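You operate a simulated robot arm through the tools that you are given. There is no shell and no other tool. Be economical: measure what you need, move in short steps, check, and stop when the job is done.

The job below is to be done with a simulated robot arm. You get a single attempt, and the scene is never put back.

Task
Zero the height gauge on the blue master block.
Fine: set the block in the yellow nest, swing the green head over it, press the blue key, swing the head away and put the block back. Where these are worked on the way, their far stop is far enough and under half their travel is too little: green gauge head.

Only the result counts: the job must be done as asked and must still hold three seconds after the hand-in. Knocking over, shifting, dropping, spilling or breaking anything else fails it.

Robot
A 7-joint arm with a two-finger parallel gripper, fixed in place. Base frame: the origin is at the foot of the arm, x ahead of it, y to its left, z up; the work surface is at about z = 0. Lengths are in m, angles in degrees, forces in N, time in s.
With the tool pointing down near the work surface it reaches from about 0.24 to 0.62 m from the base axis. Its first joint turns from -66.0 to 66.0 degrees. Payload 2.6 kg.
Tool frame: the origin (TCP) lies between the finger pads and is the grasp point; the fingertips stand 0.03 m ahead of it; z points along the fingers, y is the line along which they close. Largest opening 0.094 m; finger width 0.028, thickness 0.01; the body of the gripper, 0.05 by 0.096 m, starts 0.055 m behind the TCP.
Orientation is that of the tool frame in the base frame, as a unit quaternion [x, y, z, w]. With the fingers straight down and closing along the base's y, the tool's x points along the base's -x, its y along +y and its z along -z.

Tools
- The arm moves only by the tool send_rows. Its argument "increments" is text: rows parted by semicolons, each of 7 numbers parted by spaces: the shift along the tool's x, y, z in units of 500 mm (1.0 is 500 mm), then the turn, a rotation vector about the tool's x, y, z in units of 45 degrees (1.0 is 45 degrees), then the opening in per cent of the stroke, from 0 (shut) to 100 (fully open). In form: dx dy dz wx wy wz gripper; .... A call has 1 to 10 rows; each row is the pose to reach, as a shift and turn from the pose commanded when the call began, along the tool's axes at that moment. A call with a number of a shift or a turn outside -1 to 1 is refused whole. A row lasts 0.2 s, in which the tool goes at most 0.05 m and 8.6 degrees; a call with a longer step from one row to the next is refused whole, and so is a gripper value outside its range. Where a pose cannot be reached the arm comes as near as it can. A force on the tool above 90 N (or 10 N above the force at the start of the call, whichever is more), or a blocked arm, ends the call early, and 0.2 s more pass. Each finger travels about 0.072 m/s and halts on what it meets, pressing with about 30 N; the grip force reading is that of the motor and also rises with nothing between the fingers. The clock runs only during rows and for 0.2 s after the last one: add rows that repeat a pose to give the fingers time. It gives the time, the measured TCP pose, the force on the tool (base axes), the opening and the grip force at its end, in the units of the frame above (readings bear some noise), with the torque about the TCP (base axes, N m) and any sound that the robot's microphone picked up, and new pictures: "pictures" is both (left out), scene, wrist or none.
- Cameras (640 x 400 px; columns grow to the right, rows downward): "scene" is fixed at [0.049, 0.4412, 0.5657]; the picture's right is [-0.65, -0.76, 0.00], its down [-0.41, 0.35, -0.84] and it looks along [0.64, -0.54, -0.55] (base axes); focal length 262 px, centre (320, 200). "wrist" rides on the gripper at [0.076, 0.014, -0.103] in the tool frame; the picture's right is [-0.18, 0.98, 0.00], its down [-0.75, -0.14, -0.64] and it looks along [-0.63, -0.12, 0.77] (tool axes); focal length 243 px, centre (320, 200). There is no depth. A picture from a camera that has moved, and an enlarged one, comes with that camera's place and axes in the base frame and with its lens.
- close_up(camera, box): a new picture of the part [left, top, right, bottom] of that camera's present view, enlarged. No time passes.
- hand_in(): hands the job in; it is judged then, once.

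Go step by step. Nothing tells you positions but the pictures and the camera data: compare them with the known pose of the tool, close in by small moves and look again before you grip or let go. The budget is 120 turns and 200 pictures, counting those below and the enlarged ones. Unless the task says otherwise, let go and move clear before handing in, and close with one line.

The tools are called after ">>>" as a command line: name --argument value ..., lists and objects as JSON in quotes. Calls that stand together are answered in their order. send_rows: Moves the arm, as the interface text tells. Its arguments: {"type":"object","properties":{"increments":{"type":"string"},"pictures":{"type":"string","enum":["both","scene","wrist","none"]}},"required":["increments"]} The other tools are called the same way: close_up (camera, box) takes an enlarged picture of a part of a camera's view; hand_in () hands the job in.

At the start:

```text
t: 0.0
tcp_pos: [0.2909, 0.0533, 0.4364]
ee_rot: [0.0, 1.0, 0.001, 0.001]
wrist_force: [0.0, 0.7, -0.7]
ft_torque: [0.01, -0.02, 0.02]
grip_width: 0.094
grip_force: 0.0
```

scene: 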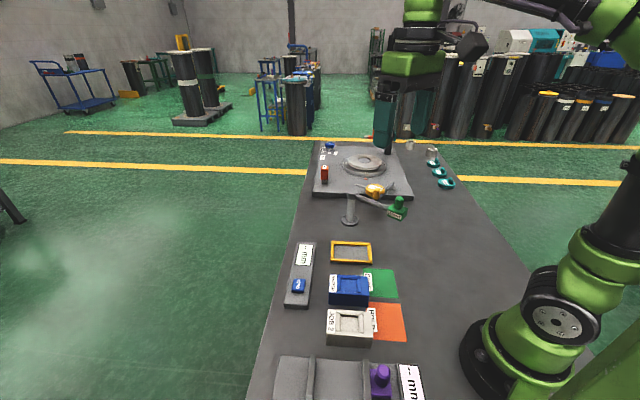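
wrist: 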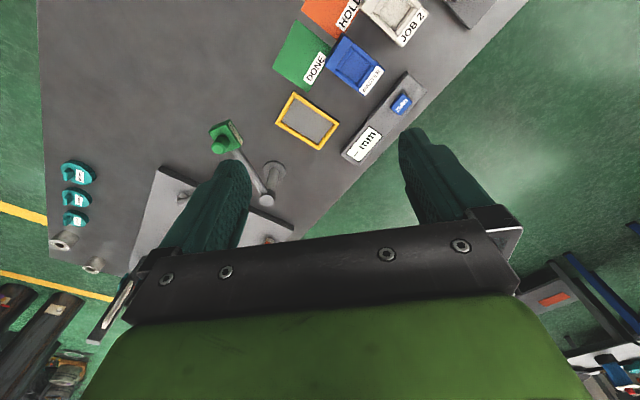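

I see the blue master block next to the green DONE pad. The yellow-edged nest, the green head on a swing arm and a small blue key on a gauge strip are also in view. I'll enlarge the views before measuring anything.

>>> close_up --camera "scene" --box '[270, 230, 430, 350]'

>>> close_up --camera "scene" --box '[300, 130, 460, 230]'

>>> close_up --camera "wrist" --box '[190, 0, 450, 210]'

```text
3.33 times, centred on (350, 290) of scene
camera zoom: at [0.049, 0.4412, 0.5657], right [-0.65, -0.76, 0.0], down [-0.41, 0.35, -0.84], along [0.64, -0.54, -0.55], focal length 873 px, centre (220, -100)
```

zoom: 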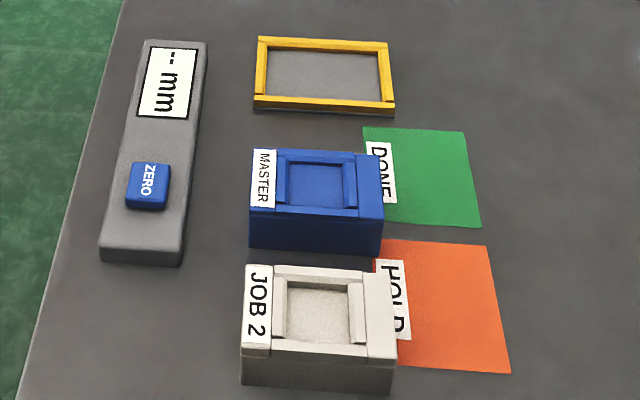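

```text
4.00 times, centred on (380, 180) of scene
camera zoom: at [0.049, 0.4412, 0.5657], right [-0.65, -0.76, 0.0], down [-0.41, 0.35, -0.84], along [0.64, -0.54, -0.55], focal length 1048 px, centre (80, 280)
```

zoom: 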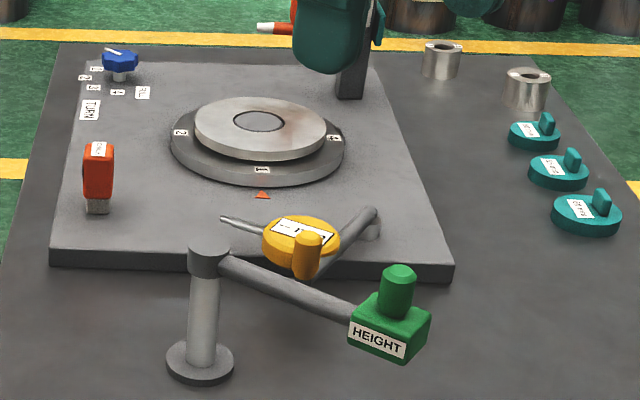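

```text
1.90 times, centred on (320, 105) of wrist
camera zoom: at [0.2143, 0.0673, 0.5383], right [0.18, 0.98, 0.0], down [0.75, -0.14, 0.64], along [0.63, -0.12, -0.77], focal length 462 px, centre (320, 381)
```

zoom: 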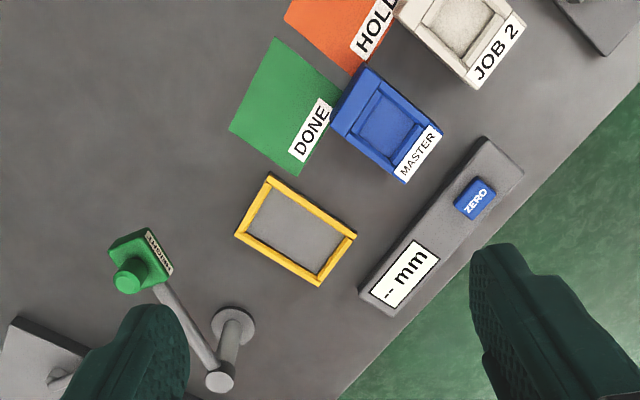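

The nest centre measures about (0.425, 0.004) and the block about (0.328, 0.115) with its top near z=0.04. Both are yawed 45°. The post is at (0.539, -0.110), the head at about (0.398, -0.168) and the key at about (0.412, 0.206). I'll move to hover over the block with the tool turned 45°.

>>> send_rows --increments "-0.012 0.021 0.079 0 0 -0.167 100; -0.025 0.041 0.157 0 0 -0.333 100; -0.037 0.062 0.236 0 0 -0.5 100; -0.049 0.083 0.315 0 0 -0.667 100; -0.062 0.103 0.393 0 0 -0.833 100; -0.074 0.124 0.472 0 0 -1 100; -0.074 0.124 0.472 0 0 -1 100"

```text
t: 1.6
tcp_pos: [0.3296, 0.1174, 0.1997]
ee_rot: [-0.383, 0.924, 0.0, 0.001]
wrist_force: [-0.2, 0.1, 0.0]
ft_torque: [-0.01, 0.04, 0.01]
grip_width: 0.0939
grip_force: 0.0
camera wrist: at [0.2653, 0.0726, 0.3016], right [-0.57, 0.82, 0.0], down [0.63, 0.43, 0.64], along [0.53, 0.36, -0.77], focal length 243 px, centre (320, 200)
```

scene: 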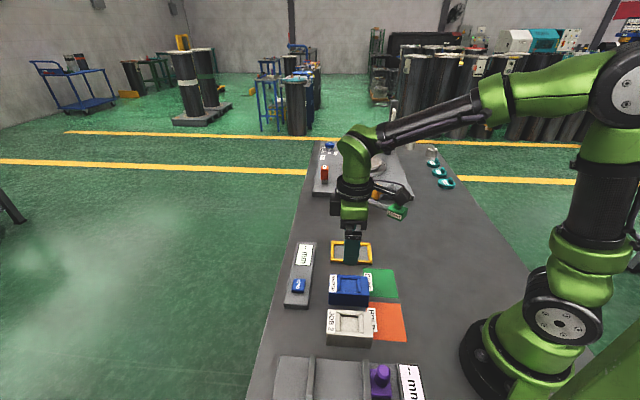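
wrist: 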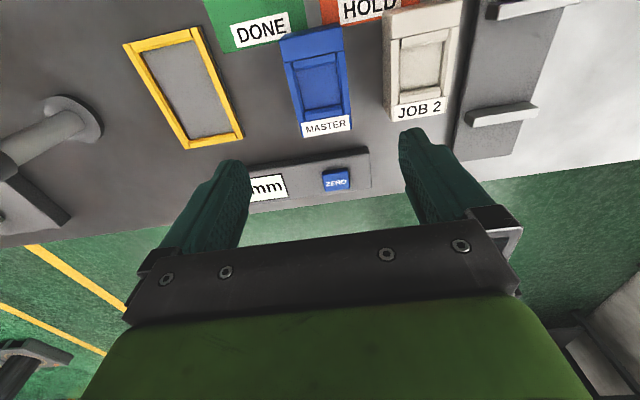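

The wrist view puts the block centre at (0.327, 0.1135) with 45° yaw, which agrees with the scene estimate. I'll come down to just above it and check.

>>> send_rows --increments "0.009 -0.002 0.08 0 0 0 100; 0.009 -0.002 0.16 0 0 0 100; 0.009 -0.002 0.23 0 0 0 100; 0.009 -0.002 0.23 0 0 0 100"

>>> close_up --camera "scene" --box '[270, 200, 430, 350]'

```text
t: 2.6
tcp_pos: [0.3262, 0.1096, 0.0872]
ee_rot: [-0.382, 0.924, 0.001, 0.001]
wrist_force: [0.3, -0.8, -0.6]
ft_torque: [0.0, -0.01, 0.01]
grip_width: 0.0943
grip_force: 0.0
camera wrist: at [0.2623, 0.0663, 0.1888], right [-0.56, 0.83, 0.0], down [0.63, 0.43, 0.64], along [0.53, 0.36, -0.77], focal length 243 px, centre (320, 200)
```

scene: 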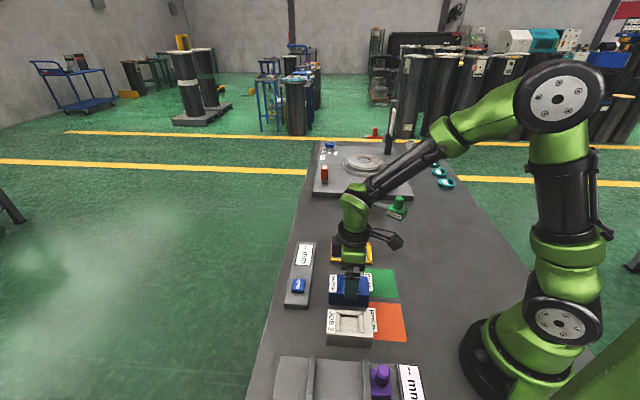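
wrist: 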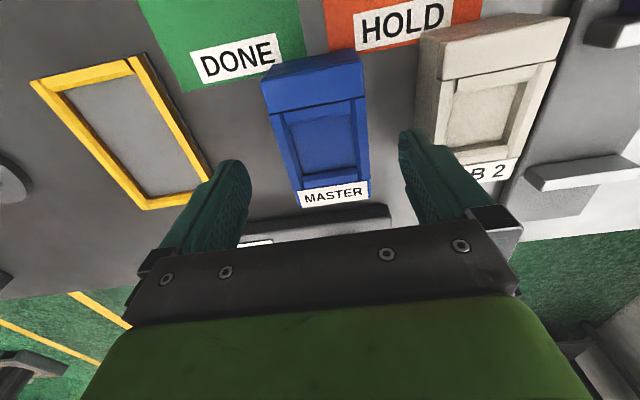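

```text
2.67 times, centred on (350, 275) of scene
camera zoom: at [0.049, 0.4412, 0.5657], right [-0.65, -0.76, 0.0], down [-0.41, 0.35, -0.84], along [0.64, -0.54, -0.55], focal length 699 px, centre (240, 0)
```

zoom: 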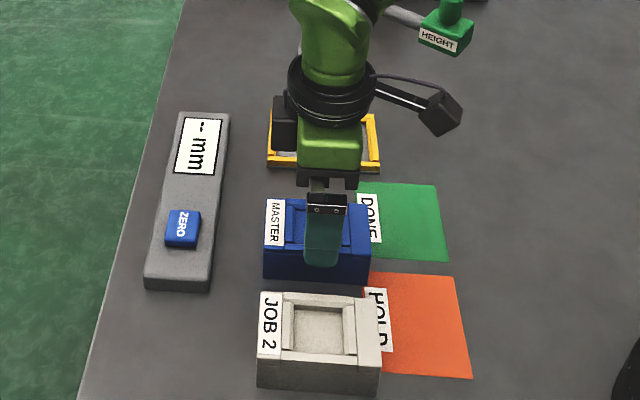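

The block lies between the fingers with clearance on both sides. I'll go down to z≈0.05, which puts the fingertips at z≈0.02, above the height of the nest rim. Then I'll close.

>>> send_rows --increments "0 0.003 0.037 0 0 0 100; 0 0.003 0.074 0 0 0 100; 0 0.003 0.074 0 0 0 100; 0 0.003 0.074 0 0 0 30; 0 0.003 0.074 0 0 0 30; 0 0.003 0.074 0 0 0 30; 0 0.003 0.074 0 0 0 30" --pictures "wrist"

>>> close_up --camera "scene" --box '[270, 200, 430, 350]'

```text
t: 4.2
tcp_pos: [0.3266, 0.1138, 0.0497]
ee_rot: [-0.383, 0.924, 0.001, 0.002]
wrist_force: [-3.7, 1.3, 15.5]
ft_torque: [-0.46, 0.48, -0.13]
grip_width: 0.0579
grip_force: 29.7
camera wrist: at [0.2618, 0.0692, 0.1515], right [-0.56, 0.83, 0.0], down [0.63, 0.43, 0.64], along [0.53, 0.36, -0.76], focal length 243 px, centre (320, 200)
```

wrist: 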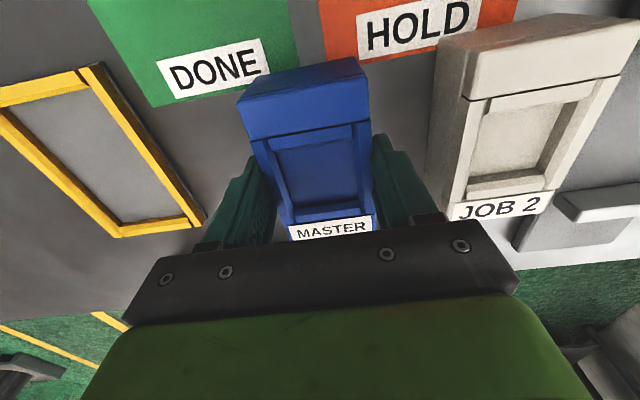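

```text
2.67 times, centred on (350, 275) of scene
camera zoom: at [0.049, 0.4412, 0.5657], right [-0.65, -0.76, 0.0], down [-0.41, 0.35, -0.84], along [0.64, -0.54, -0.55], focal length 699 px, centre (240, 0)
```

zoom: 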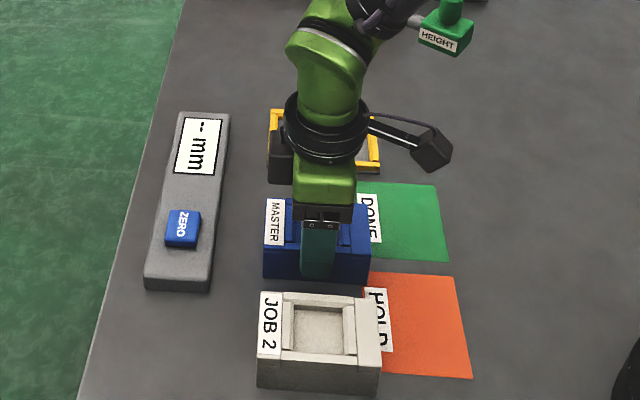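

The block is gripped at 58 mm width. I'll lift it 0.09 m and check that it holds.

>>> send_rows --increments "0 0 -0.04 0 0 0 30; 0 0 -0.1 0 0 0 30; 0 0 -0.18 0 0 0 30; 0 0 -0.18 0 0 0 30"

>>> close_up --camera "scene" --box '[270, 180, 430, 330]'

```text
t: 5.2
tcp_pos: [0.3271, 0.1139, 0.1377]
ee_rot: [-0.383, 0.924, 0.001, 0.001]
wrist_force: [0.1, -0.3, -4.9]
ft_torque: [-0.01, 0.02, -0.03]
grip_width: 0.0579
grip_force: 30.2
camera wrist: at [0.2621, 0.0694, 0.2398], right [-0.56, 0.83, 0.0], down [0.63, 0.43, 0.64], along [0.53, 0.36, -0.77], focal length 243 px, centre (320, 200)
```

scene: 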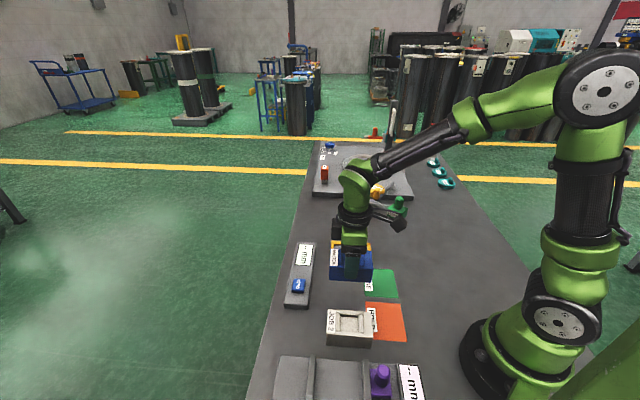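
wrist: 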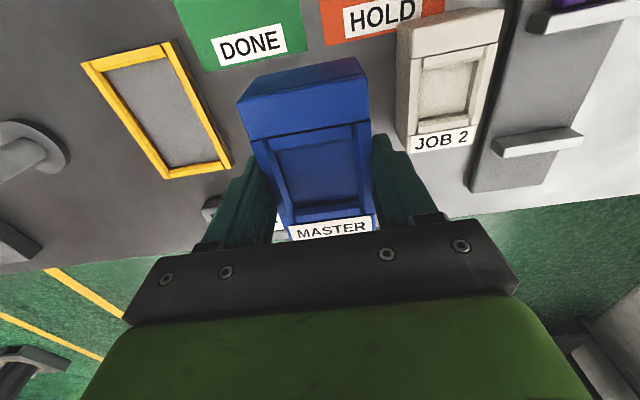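

```text
2.67 times, centred on (350, 255) of scene
camera zoom: at [0.049, 0.4413, 0.5657], right [-0.65, -0.76, 0.0], down [-0.41, 0.35, -0.84], along [0.64, -0.54, -0.55], focal length 699 px, centre (240, 53)
```

zoom: 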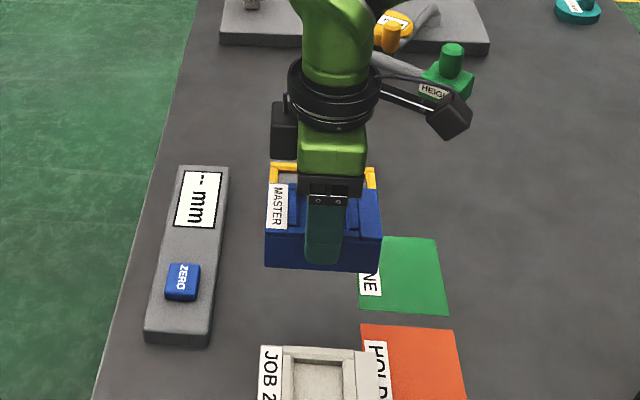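

The block is held; the weight reads about 5 N. The nest centre averages about (0.423, 0.002), so I'll carry the block over it along the tool's -y.

>>> send_rows --increments "0.005 -0.06 0 0 0 0 30; 0.011 -0.14 0 0 0 0 30; 0.017 -0.22 0 0 0 0 30; 0.023 -0.294 0 0 0 0 30; 0.023 -0.294 0.05 0 0 0 30; 0.023 -0.294 0.05 0 0 0 30"

>>> close_up --camera "scene" --box '[300, 190, 400, 290]'

>>> close_up --camera "wrist" --box '[180, 0, 440, 260]'

```text
t: 6.6
tcp_pos: [0.4214, 0.0002, 0.1133]
ee_rot: [-0.383, 0.924, 0.001, 0.001]
wrist_force: [0.8, -0.5, -5.1]
ft_torque: [0.01, -0.02, -0.01]
grip_width: 0.058
grip_force: 30.1
camera wrist: at [0.3577, -0.0438, 0.216], right [-0.56, 0.83, 0.0], down [0.63, 0.43, 0.64], along [0.53, 0.36, -0.77], focal length 243 px, centre (320, 200)
```

scene: 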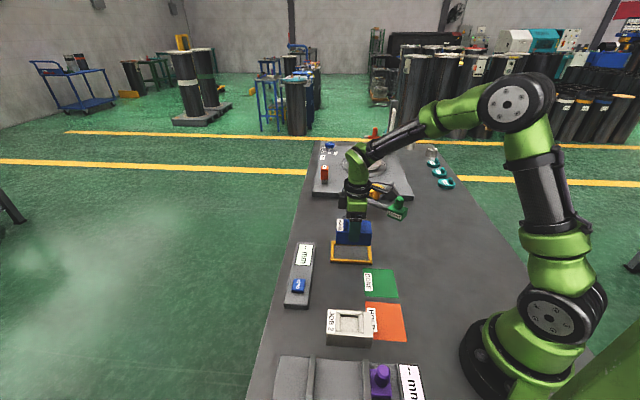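
wrist: 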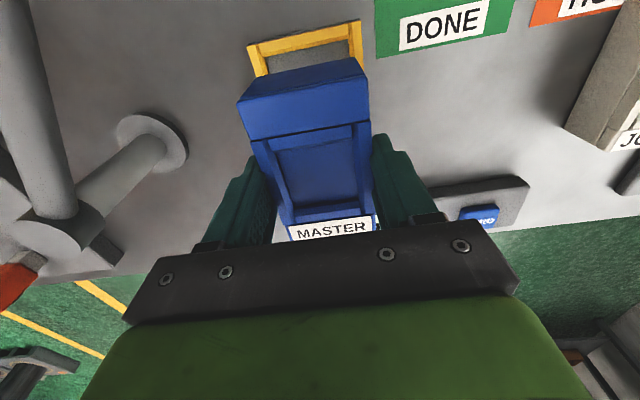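

```text
4.00 times, centred on (350, 240) of scene
camera zoom: at [0.0491, 0.4412, 0.5657], right [-0.65, -0.76, 0.0], down [-0.41, 0.35, -0.84], along [0.64, -0.54, -0.55], focal length 1048 px, centre (200, 40)
```

zoom: 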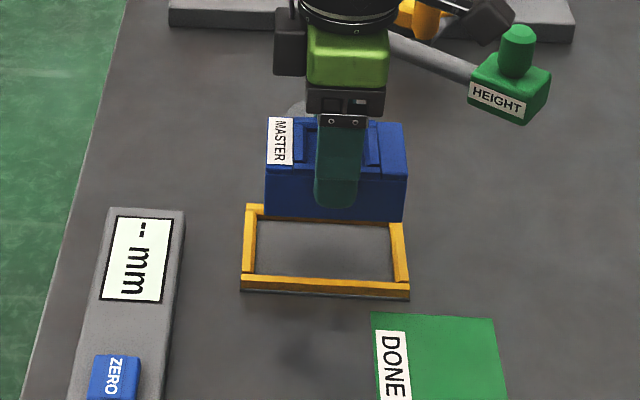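

```text
1.54 times, centred on (310, 130) of wrist
camera zoom: at [0.3577, -0.0438, 0.216], right [-0.56, 0.83, 0.0], down [0.63, 0.43, 0.64], along [0.53, 0.36, -0.77], focal length 373 px, centre (335, 308)
```

zoom: 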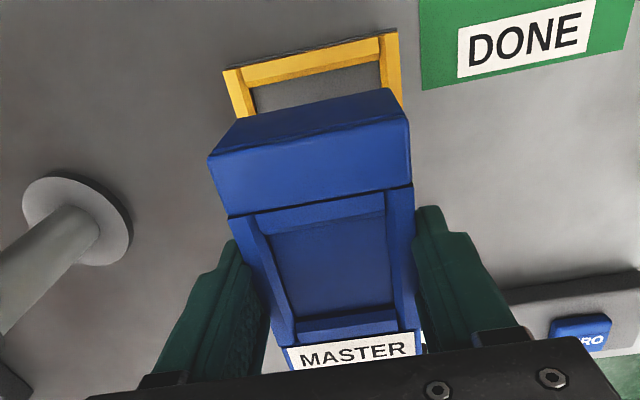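

Scene and wrist views show small offsets of the block from the nest centre: about +2 mm along its length and -1.5 mm across. I'll correct these, lower to just above the rim and look again.

>>> send_rows --increments "-0.004 -0.003 0.03 0 0 0 30; -0.004 -0.003 0.06 0 0 0 30; -0.004 -0.003 0.088 0 0 0 30; -0.004 -0.003 0.088 0 0 0 30" --pictures "none"

>>> close_up --camera "scene" --box '[310, 210, 390, 280]'

>>> close_up --camera "wrist" --box '[200, 0, 420, 140]'

```text
t: 7.6
tcp_pos: [0.4241, 0.0004, 0.0698]
ee_rot: [-0.383, 0.924, 0.0, 0.001]
wrist_force: [-0.5, -0.4, -4.0]
ft_torque: [-0.02, -0.01, -0.03]
grip_width: 0.0579
grip_force: 29.8
```

```text
5.71 times, centred on (350, 245) of scene
camera zoom: at [0.0491, 0.4412, 0.5657], right [-0.65, -0.76, 0.0], down [-0.42, 0.35, -0.84], along [0.64, -0.54, -0.55], focal length 1497 px, centre (149, -57)
```

zoom: 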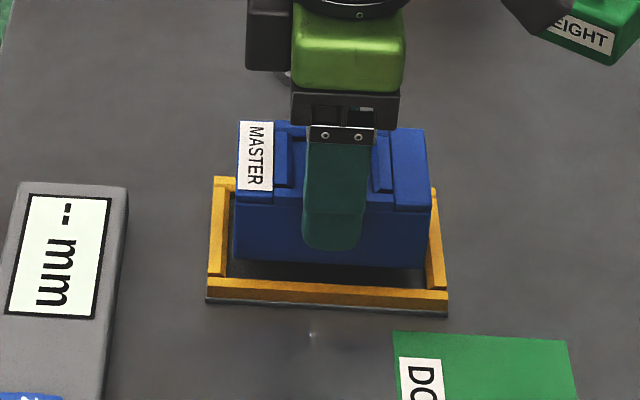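

```text
2.86 times, centred on (310, 70) of wrist
camera zoom: at [0.3596, -0.0431, 0.171], right [-0.56, 0.83, 0.0], down [0.63, 0.43, 0.64], along [0.53, 0.36, -0.77], focal length 693 px, centre (349, 571)
```

zoom: 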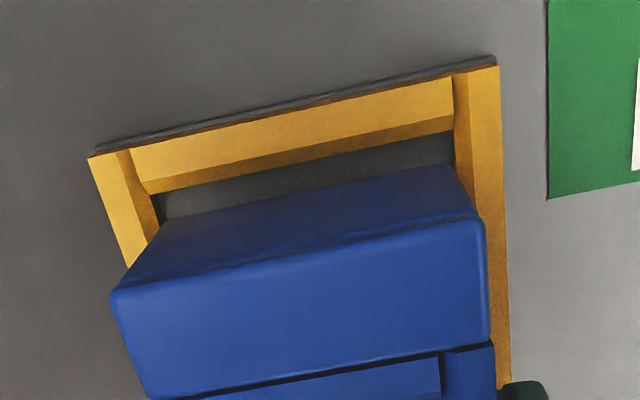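

All offsets are now within about 1 mm, so I'll lower the block into the nest slowly.

>>> send_rows --increments "0 0 0.01 0 0 0 30; 0 0 0.02 0 0 0 30; 0 0 0.028 0 0 0 30; 0 0 0.034 0 0 0 30; 0 0 0.036 0 0 0 30" --pictures "none"

>>> close_up --camera "scene" --box '[310, 210, 390, 280]'

>>> close_up --camera "wrist" --box '[200, 0, 420, 140]'

```text
t: 8.8
tcp_pos: [0.4248, 0.0017, 0.0536]
ee_rot: [-0.381, 0.925, 0.001, 0.002]
wrist_force: [-10.3, -4.0, 29.2]
ft_torque: [0.15, 1.21, 0.27]
grip_width: 0.0579
grip_force: 30.0
```

```text
5.71 times, centred on (350, 245) of scene
camera zoom: at [0.0489, 0.4412, 0.5657], right [-0.65, -0.76, 0.0], down [-0.41, 0.35, -0.84], along [0.64, -0.54, -0.54], focal length 1497 px, centre (149, -57)
```

zoom: 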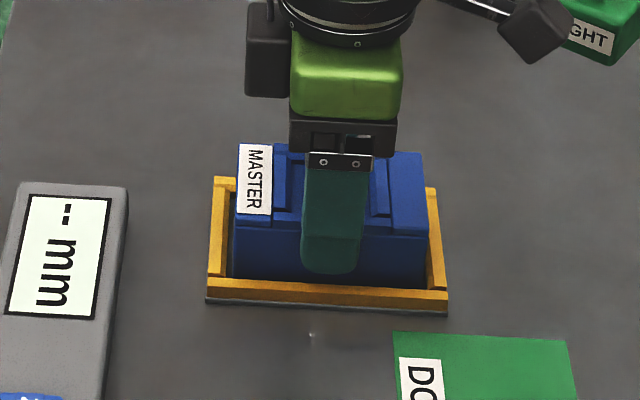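

```text
2.86 times, centred on (310, 70) of wrist
camera zoom: at [0.359, -0.0429, 0.1553], right [-0.56, 0.83, 0.0], down [0.63, 0.43, 0.65], along [0.53, 0.36, -0.76], focal length 693 px, centre (349, 571)
```

zoom: 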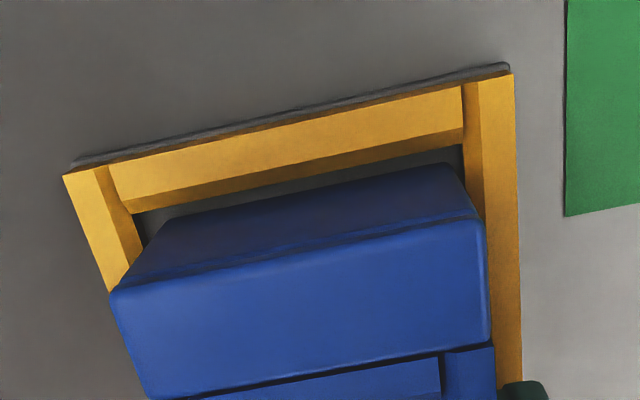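

The block sits inside the rim and the force shows floor contact, with its bottom at about 4 mm, which fits a thin base plate. I'll release it, rise and check.

>>> send_rows --increments "0 0 0.034 0 0 0 60; 0 0 0.032 0 0 0 80; 0 0 0.032 0 0 0 85; 0 0 0.032 0 0 0 85; 0 0 -0.03 0 0 0 85; 0 0 -0.1 0 0 0 85; 0 0 -0.17 0 0 0 85; 0 0 -0.2 0 0 0 85"

>>> close_up --camera "scene" --box '[310, 190, 430, 280]'

>>> close_up --camera "wrist" --box '[180, 0, 440, 200]'

```text
t: 9.2
tcp_pos: [0.4263, 0.0013, 0.0535]
ee_rot: [-0.38, 0.925, -0.001, 0.005]
wrist_force: [-4.3, -0.8, 10.9]
ft_torque: [0.4, 0.32, 0.19]
grip_width: 0.0579
grip_force: 29.3
stopped in row 1: the force on the tool passed its limit at 133 N (the readings are from after the stop); the commanded pose is now the measured one
camera wrist: at [0.3608, -0.0424, 0.1547], right [-0.56, 0.83, 0.0], down [0.63, 0.43, 0.65], along [0.54, 0.36, -0.76], focal length 243 px, centre (320, 200)
```

scene: 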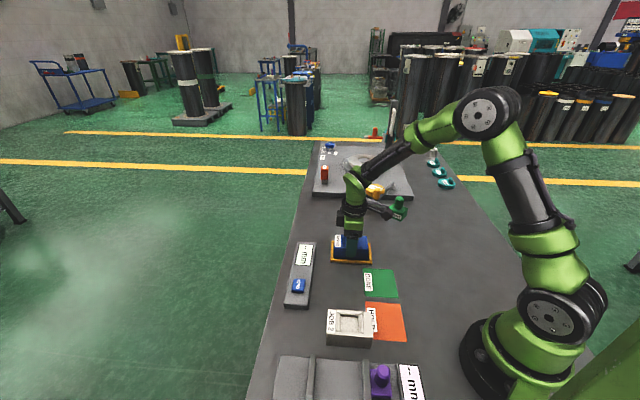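
wrist: 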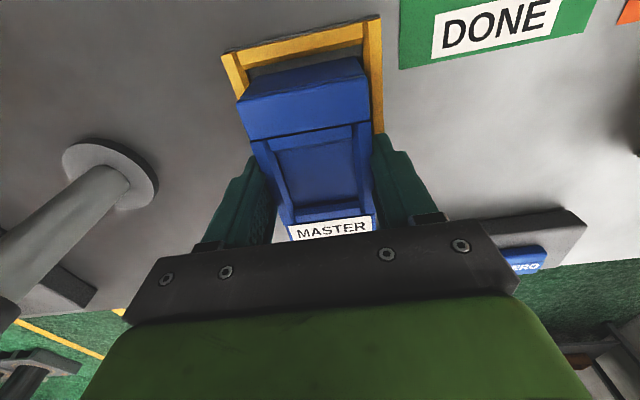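

```text
4.44 times, centred on (370, 235) of scene
camera zoom: at [0.049, 0.4412, 0.5657], right [-0.65, -0.76, 0.0], down [-0.41, 0.35, -0.84], along [0.64, -0.54, -0.55], focal length 1164 px, centre (98, 44)
```

zoom: 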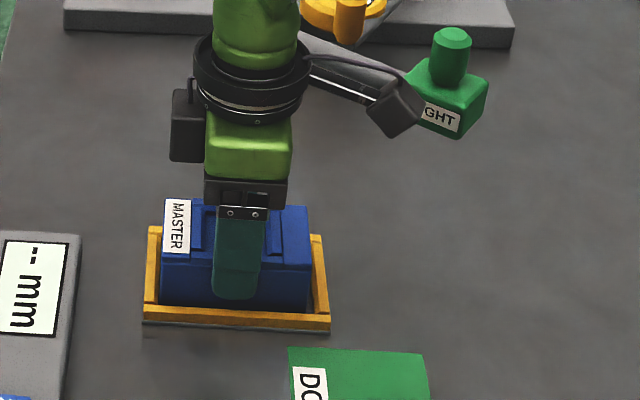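

```text
2.00 times, centred on (310, 100) of wrist
camera zoom: at [0.3608, -0.0424, 0.1547], right [-0.56, 0.83, 0.0], down [0.63, 0.43, 0.65], along [0.54, 0.36, -0.76], focal length 485 px, centre (340, 400)
```

zoom: 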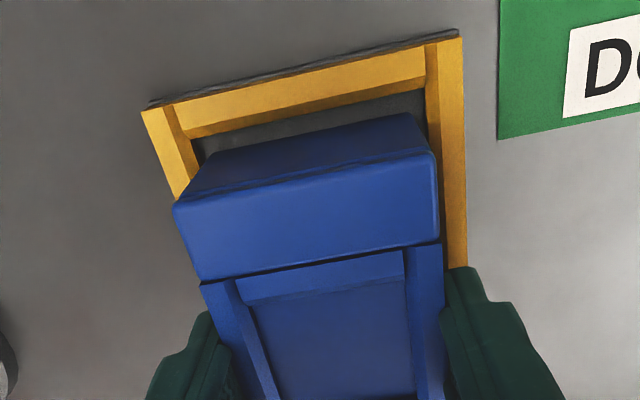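

I used the wrong sign on the vertical step and pressed down further. The stop caught it, and the nest has not moved. The block is inside the nest, so I'll open in place and then rise along tool -z.

>>> send_rows --increments "0 0 -0.002 0 0 0 60; 0 0 -0.002 0 0 0 80; 0 0 -0.002 0 0 0 85; 0 0 -0.002 0 0 0 85; 0 0 -0.05 0 0 0 85; 0 0 -0.13 0 0 0 85; 0 0 -0.2 0 0 0 85; 0 0 -0.2 0 0 0 85"

>>> close_up --camera "scene" --box '[310, 190, 430, 280]'

>>> close_up --camera "wrist" --box '[180, 0, 440, 200]'

```text
t: 10.9
tcp_pos: [0.4244, 0.0019, 0.1518]
ee_rot: [-0.38, 0.925, -0.001, 0.006]
wrist_force: [-0.4, 0.8, -0.4]
ft_torque: [0.0, 0.0, 0.01]
grip_width: 0.08
grip_force: 0.0
camera wrist: at [0.3584, -0.0425, 0.253], right [-0.56, 0.83, 0.0], down [0.63, 0.43, 0.65], along [0.54, 0.36, -0.76], focal length 243 px, centre (320, 200)
```

scene: 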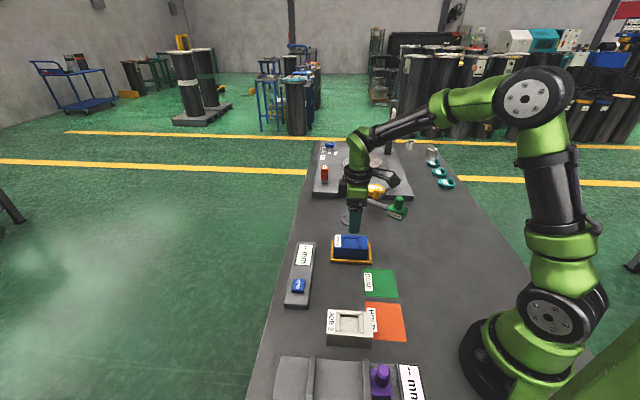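
wrist: 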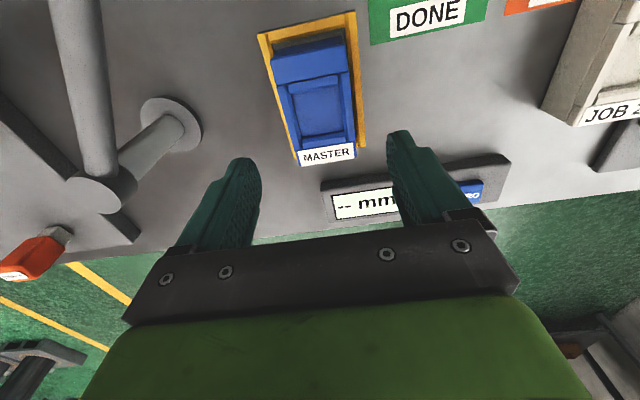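

```text
4.44 times, centred on (370, 235) of scene
camera zoom: at [0.049, 0.4412, 0.5657], right [-0.65, -0.76, 0.0], down [-0.41, 0.35, -0.84], along [0.64, -0.54, -0.55], focal length 1164 px, centre (98, 44)
```

zoom: 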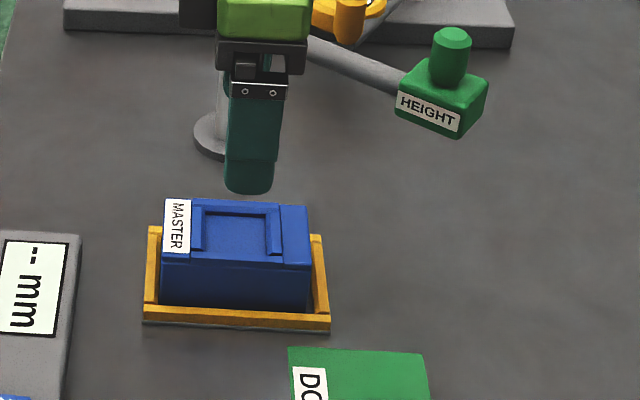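

```text
2.00 times, centred on (310, 100) of wrist
camera zoom: at [0.3584, -0.0425, 0.253], right [-0.56, 0.83, 0.0], down [0.63, 0.43, 0.65], along [0.54, 0.36, -0.76], focal length 485 px, centre (340, 400)
```

zoom: 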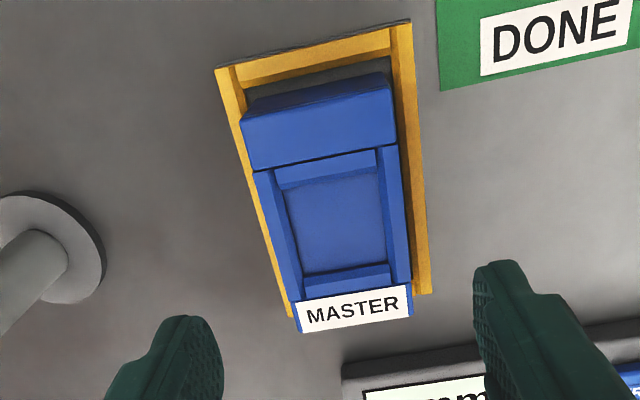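

The block has settled in the nest. I'll look closely to make sure it is seated flat and not riding on a rim.

>>> close_up --camera "scene" --box '[325, 230, 380, 268]'

>>> close_up --camera "wrist" --box '[245, 0, 385, 180]'

```text
10.53 times, centred on (352, 249) of scene
camera zoom: at [0.049, 0.4412, 0.5657], right [-0.65, -0.76, 0.0], down [-0.41, 0.35, -0.84], along [0.64, -0.54, -0.55], focal length 2758 px, centre (-22, -316)
```

zoom: 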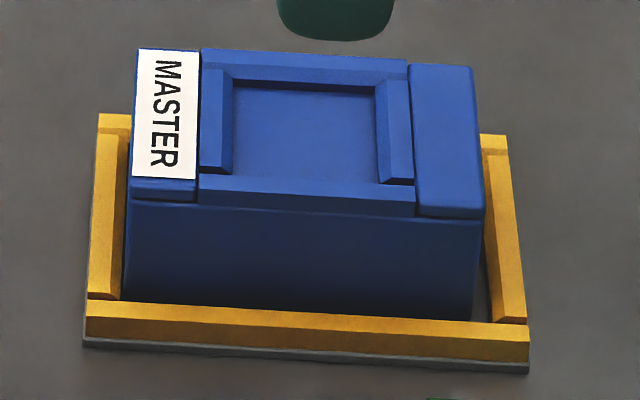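

```text
2.22 times, centred on (315, 90) of wrist
camera zoom: at [0.3584, -0.0425, 0.253], right [-0.56, 0.83, 0.0], down [0.63, 0.43, 0.65], along [0.54, 0.36, -0.76], focal length 539 px, centre (331, 444)
```

zoom: 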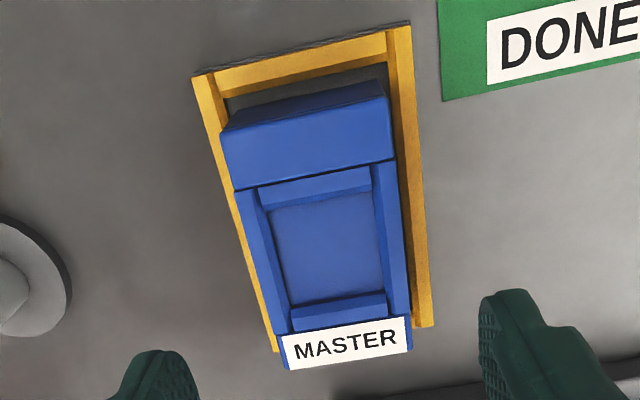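

The block is seated flat in the nest. Next is the head, whose knob I estimate at about (0.396, -0.163). I'll hover above it with the fingers turned to close along the swing direction.

>>> send_rows --increments "0.02 -0.014 -0.08 0 0 0.1 85; 0.09 -0.064 -0.12 0 0 0.2 85; 0.16 -0.114 -0.12 0 0 0.3 85; 0.22 -0.156 -0.12 0 0 0.41 85; 0.273 -0.194 -0.12 0 0 0.51 85; 0.273 -0.194 -0.12 0 0 0.51 85"

>>> close_up --camera "scene" --box '[330, 150, 450, 240]'

>>> close_up --camera "wrist" --box '[180, 0, 440, 200]'

```text
t: 12.3
tcp_pos: [0.3955, -0.1663, 0.2129]
ee_rot: [-0.186, 0.982, 0.0, 0.006]
wrist_force: [1.0, 0.2, -0.6]
ft_torque: [0.0, -0.02, -0.02]
grip_width: 0.0797
grip_force: 0.1
camera wrist: at [0.3175, -0.1818, 0.3138], right [-0.19, 0.98, 0.0], down [0.74, 0.14, 0.65], along [0.64, 0.13, -0.76], focal length 243 px, centre (320, 200)
```

scene: 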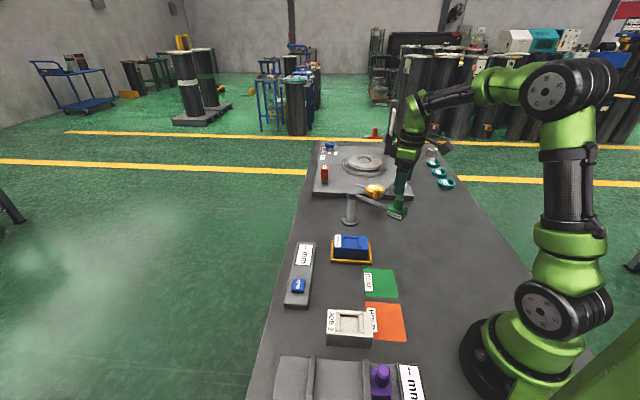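
wrist: 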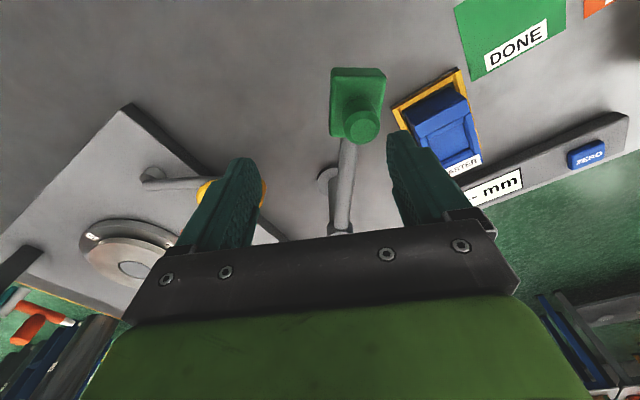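

```text
4.44 times, centred on (390, 195) of scene
camera zoom: at [0.049, 0.4412, 0.5657], right [-0.65, -0.76, 0.0], down [-0.41, 0.35, -0.84], along [0.64, -0.54, -0.55], focal length 1164 px, centre (9, 222)
```

zoom: 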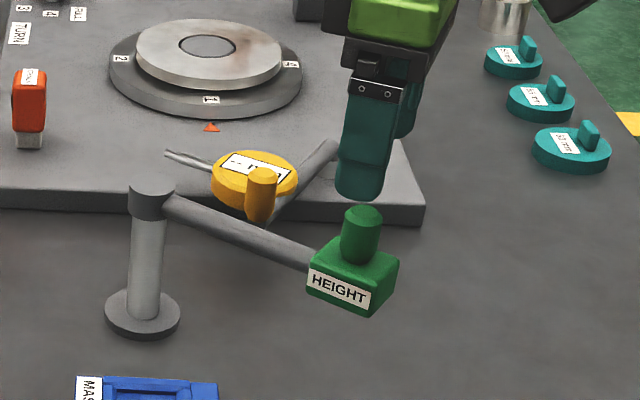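

```text
2.00 times, centred on (310, 100) of wrist
camera zoom: at [0.3175, -0.1818, 0.3138], right [-0.19, 0.98, 0.0], down [0.74, 0.14, 0.65], along [0.64, 0.13, -0.76], focal length 485 px, centre (340, 400)
```

zoom: 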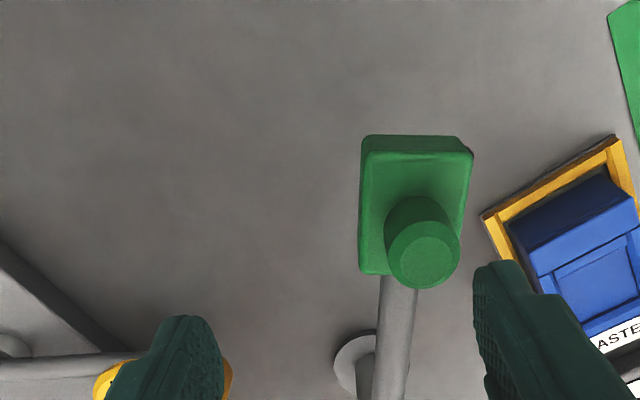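

Triangulating from both views puts the knob top at (0.382, -0.1385, 0.155) with a diameter of about 25 mm. The box top is near z 0.12. I'll centre over the knob and stay just above it.

>>> send_rows --increments "0.005 0.03 0 0 0 0.12 85; 0.005 0.062 0.022 0 0 0.25 85; 0.005 0.062 0.044 0 0 0.25 85; 0.005 0.062 0.044 0 0 0.25 85" --pictures "wrist"

>>> close_up --camera "scene" --box '[330, 150, 450, 240]'

```text
t: 13.3
tcp_pos: [0.3813, -0.1355, 0.191]
ee_rot: [-0.091, 0.996, 0.001, 0.006]
wrist_force: [0.6, 1.2, -0.1]
ft_torque: [0.03, -0.02, 0.02]
grip_width: 0.0801
grip_force: 0.1
camera wrist: at [0.3039, -0.1364, 0.2914], right [0.0, 1.0, 0.0], down [0.76, -0.01, 0.65], along [0.65, 0.0, -0.76], focal length 243 px, centre (320, 200)
```

wrist: 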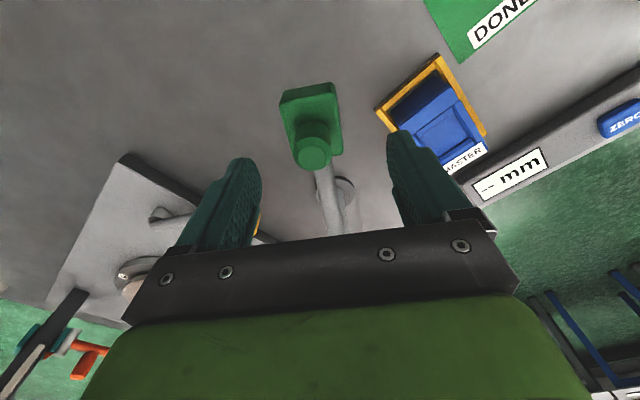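

```text
4.44 times, centred on (390, 195) of scene
camera zoom: at [0.049, 0.4412, 0.5657], right [-0.65, -0.76, 0.0], down [-0.41, 0.35, -0.84], along [0.64, -0.54, -0.55], focal length 1164 px, centre (9, 222)
```

zoom: 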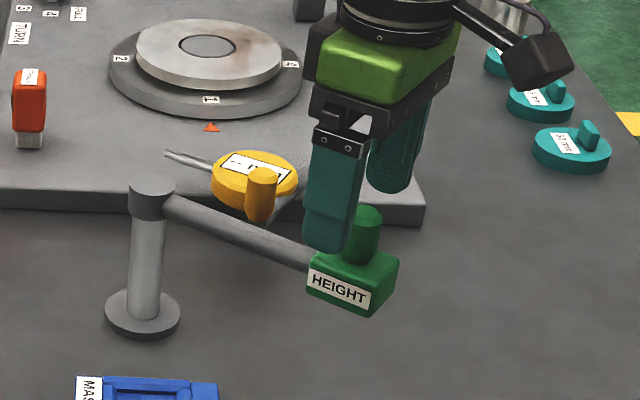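

The knob is between the fingers, about 5 mm off centre. I'll correct that, lower to z≈0.158 and close on it.

>>> send_rows --increments "-0.002 -0.009 0.02 0 0 0 85; -0.002 -0.009 0.045 0 0 0 85; -0.002 -0.009 0.066 0 0 0 85; -0.002 -0.009 0.066 0 0 0 60; -0.002 -0.009 0.066 0 0 0 40; -0.002 -0.009 0.066 0 0 0 15; -0.002 -0.009 0.066 0 0 0 15; -0.002 -0.009 0.066 0 0 0 15" --pictures "wrist"

>>> close_up --camera "scene" --box '[330, 150, 450, 240]'

```text
t: 15.2
tcp_pos: [0.384, -0.1409, 0.1565]
ee_rot: [-0.09, 0.996, 0.001, 0.006]
wrist_force: [3.2, 1.8, -5.5]
ft_torque: [-0.02, -0.06, -0.98]
grip_width: 0.0394
grip_force: 45.1
camera wrist: at [0.3053, -0.1406, 0.258], right [0.01, 1.0, 0.0], down [0.76, -0.01, 0.65], along [0.65, 0.0, -0.76], focal length 243 px, centre (320, 200)
```

wrist: 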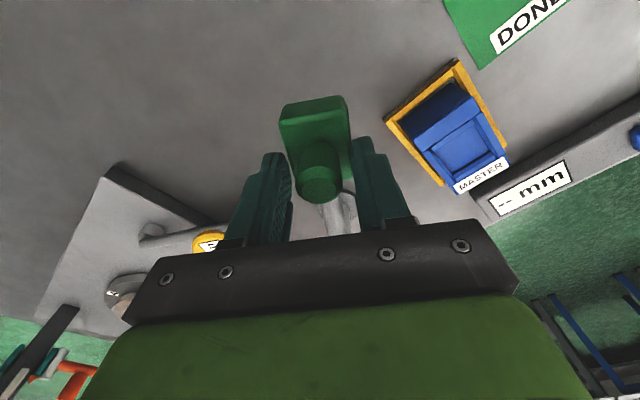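

```text
4.44 times, centred on (390, 195) of scene
camera zoom: at [0.0491, 0.4412, 0.5657], right [-0.65, -0.76, 0.0], down [-0.42, 0.35, -0.84], along [0.64, -0.54, -0.55], focal length 1164 px, centre (9, 222)
```

zoom: 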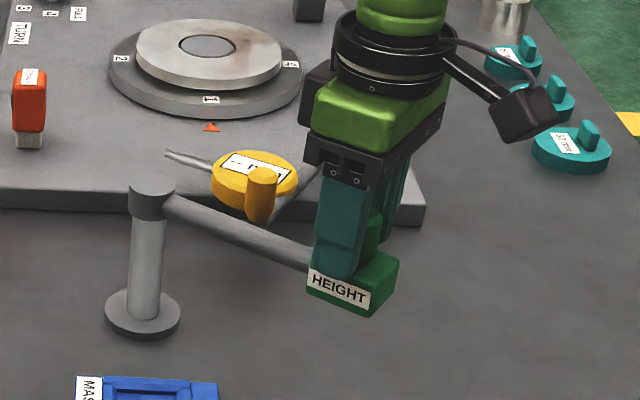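

The fingers stopped at 39 mm on the flanks of the head box, with the knob between them. I'll open slightly to cage the box, then swing it around the post at (0.539, -0.110), radius 0.158, for the first 30°.

>>> send_rows --increments "0 0 0 0 0 0 48; 0 0 0 0 0 0 48; -0.002 0.041 0 0 0 0.167 48; -0.009 0.082 0 0 0 0.333 48; -0.022 0.121 0 0 0 0.5 48; -0.040 0.159 0 0 0 0.667 48; -0.040 0.159 0 0 0 0.667 48" --pictures "wrist"

>>> close_up --camera "scene" --box '[310, 170, 430, 270]'

```text
t: 16.8
tcp_pos: [0.388, -0.0575, 0.1557]
ee_rot: [0.171, 0.985, 0.003, 0.005]
wrist_force: [0.5, 0.4, 0.2]
ft_torque: [0.0, -0.01, 0.01]
grip_width: 0.045
grip_force: 0.0
camera wrist: at [0.3208, -0.0188, 0.2574], right [0.5, 0.86, 0.01], down [0.65, -0.39, 0.65], along [0.56, -0.32, -0.76], focal length 243 px, centre (320, 200)
```

wrist: 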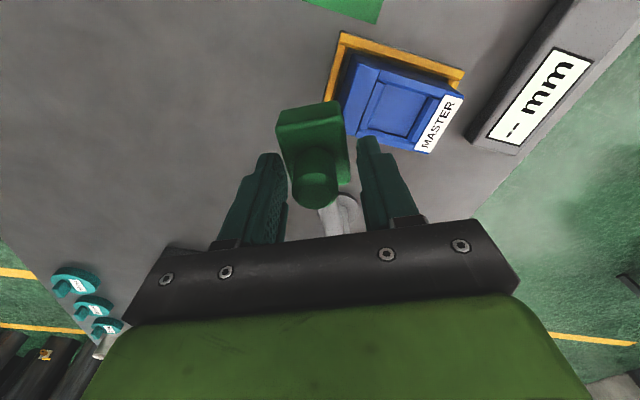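

```text
4.00 times, centred on (370, 220) of scene
camera zoom: at [0.049, 0.4413, 0.5657], right [-0.65, -0.76, 0.0], down [-0.41, 0.35, -0.84], along [0.64, -0.54, -0.55], focal length 1048 px, centre (120, 120)
```

zoom: 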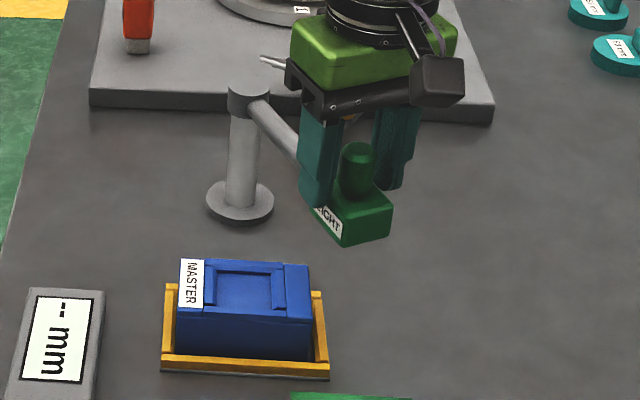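

The head follows the fingers and nothing else is touched. I'll go on for another 30°, to where it should be over the nest or at its stop.

>>> send_rows --increments "-0.003 0.045 0 0 0 0.178 48; -0.011 0.088 0 0 0 0.356 48; -0.026 0.130 0 0 0 0.533 48; -0.033 0.145 0 0 0 0.6 48; -0.041 0.160 0 0 0 0.667 48; -0.041 0.160 0 0 0 0.667 48"

>>> close_up --camera "scene" --box '[310, 170, 430, 270]'

```text
t: 18.1
tcp_pos: [0.4345, 0.0069, 0.1548]
ee_rot: [0.422, 0.907, -0.002, 0.004]
wrist_force: [-19.8, -28.7, -3.6]
ft_torque: [-0.45, 0.72, 0.76]
grip_width: 0.0644
grip_force: 16.8
camera wrist: at [0.3951, 0.0744, 0.2568], right [0.87, 0.49, 0.0], down [0.37, -0.66, 0.65], along [0.32, -0.56, -0.76], focal length 243 px, centre (320, 200)
```

scene: 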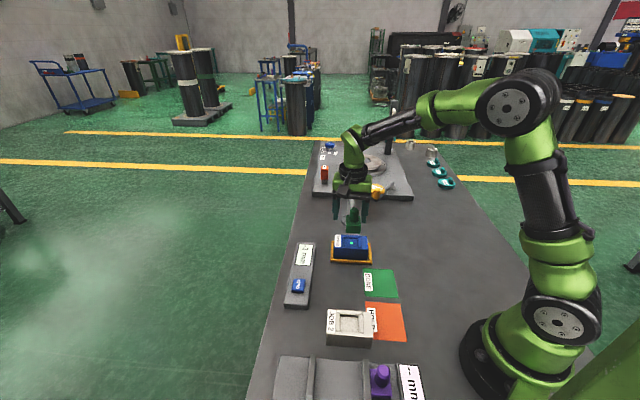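
wrist: 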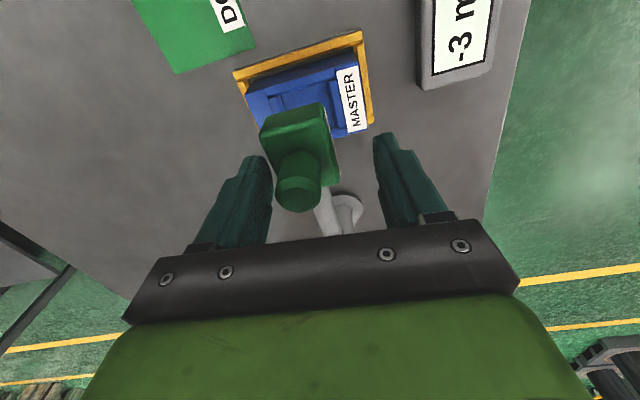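

```text
4.00 times, centred on (370, 220) of scene
camera zoom: at [0.0491, 0.4412, 0.5657], right [-0.65, -0.76, 0.0], down [-0.41, 0.35, -0.84], along [0.64, -0.54, -0.55], focal length 1048 px, centre (120, 120)
```

zoom: 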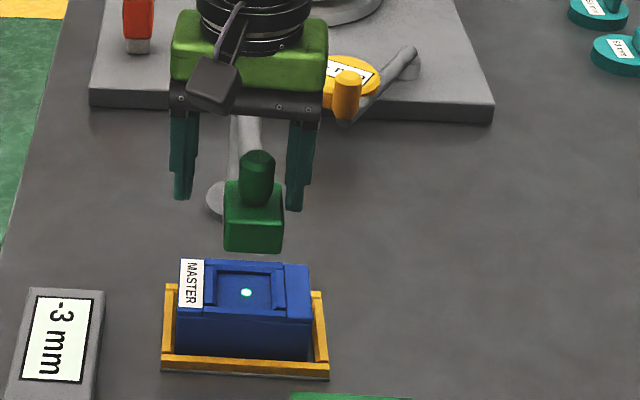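

The head is at its far stop. Its light dot falls on the block and the display reads "-3 mm". I'll ease off the pushing finger, open up and rise clear.

>>> send_rows --increments "0 -0.012 0 0 0 0 75; 0 -0.016 0 0 0 0 85; 0 -0.016 0 0 0 0 85; 0 -0.016 -0.06 0 0 0 85; 0 -0.016 -0.14 0 0 0 85; 0 -0.016 -0.2 0 0 0 85; 0 -0.016 -0.2 0 0 0 85"

>>> close_up --camera "scene" --box '[270, 200, 400, 310]'

```text
t: 19.8
tcp_pos: [0.4289, 0.0029, 0.2589]
ee_rot: [0.42, 0.908, 0.004, 0.006]
wrist_force: [-0.5, -0.1, -0.1]
ft_torque: [-0.01, -0.01, 0.01]
grip_width: 0.0799
grip_force: 0.0
camera wrist: at [0.3892, 0.0701, 0.3597], right [0.87, 0.5, 0.01], down [0.37, -0.67, 0.64], along [0.33, -0.55, -0.76], focal length 243 px, centre (320, 200)
```

scene: 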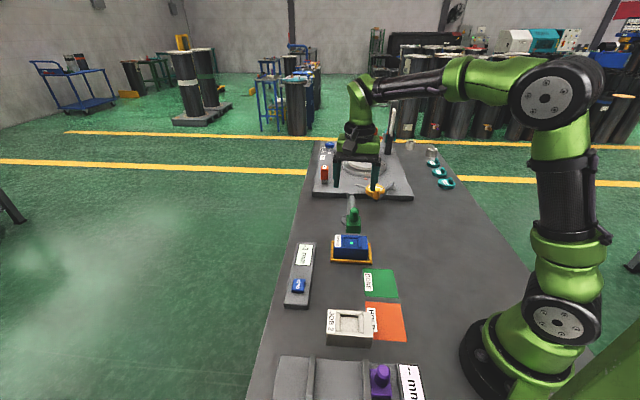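
wrist: 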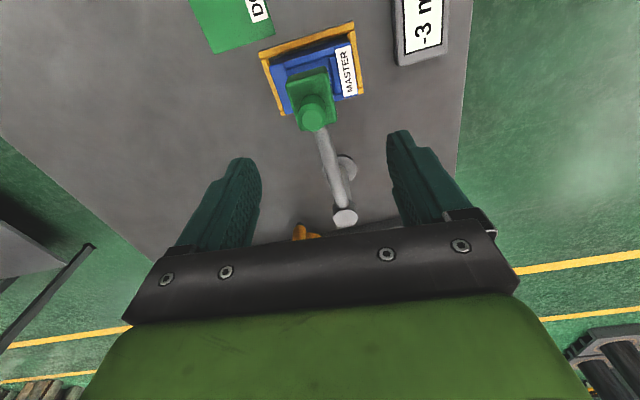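

```text
3.64 times, centred on (335, 255) of scene
camera zoom: at [0.049, 0.4412, 0.5657], right [-0.65, -0.76, 0.0], down [-0.41, 0.35, -0.84], along [0.64, -0.54, -0.55], focal length 953 px, centre (266, 0)
```

zoom: 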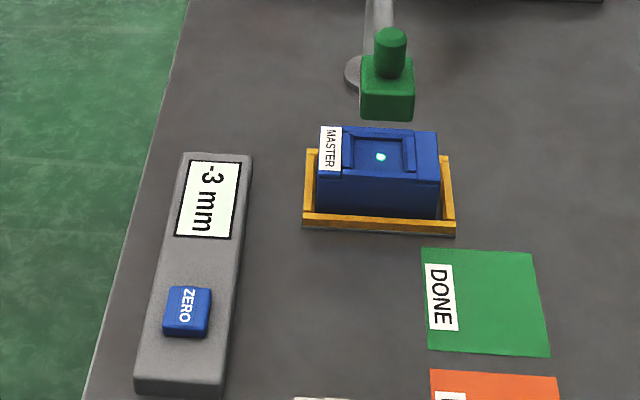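

The reading holds with the dot on the block. The ZERO key triangulates to (0.415, 0.2045) with its top at about z 0.025. I'll move over it with the fingers shut.

>>> send_rows --increments "0.065 0.048 0 0 0 -0.1 50; 0.13 0.096 0 0 0 -0.1 20; 0.195 0.144 0 0 0 -0.1 0; 0.26 0.192 0.03 0 0 -0.1 0; 0.325 0.24 0.1 0 0 -0.1 0; 0.325 0.24 0.19 0 0 -0.1 0; 0.325 0.24 0.26 0 0 -0.1 0; 0.325 0.24 0.26 0 0 -0.1 0"

>>> close_up --camera "scene" --box '[270, 210, 370, 320]'

```text
refused: row 5 steps farther than a row can; nothing moved
```

```text
3.64 times, centred on (320, 265) of scene
camera zoom: at [0.049, 0.4412, 0.5657], right [-0.65, -0.76, 0.0], down [-0.41, 0.35, -0.84], along [0.64, -0.54, -0.55], focal length 953 px, centre (320, -36)
```

zoom: 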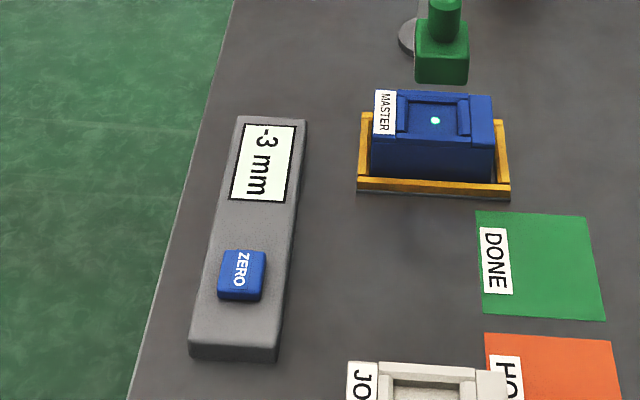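

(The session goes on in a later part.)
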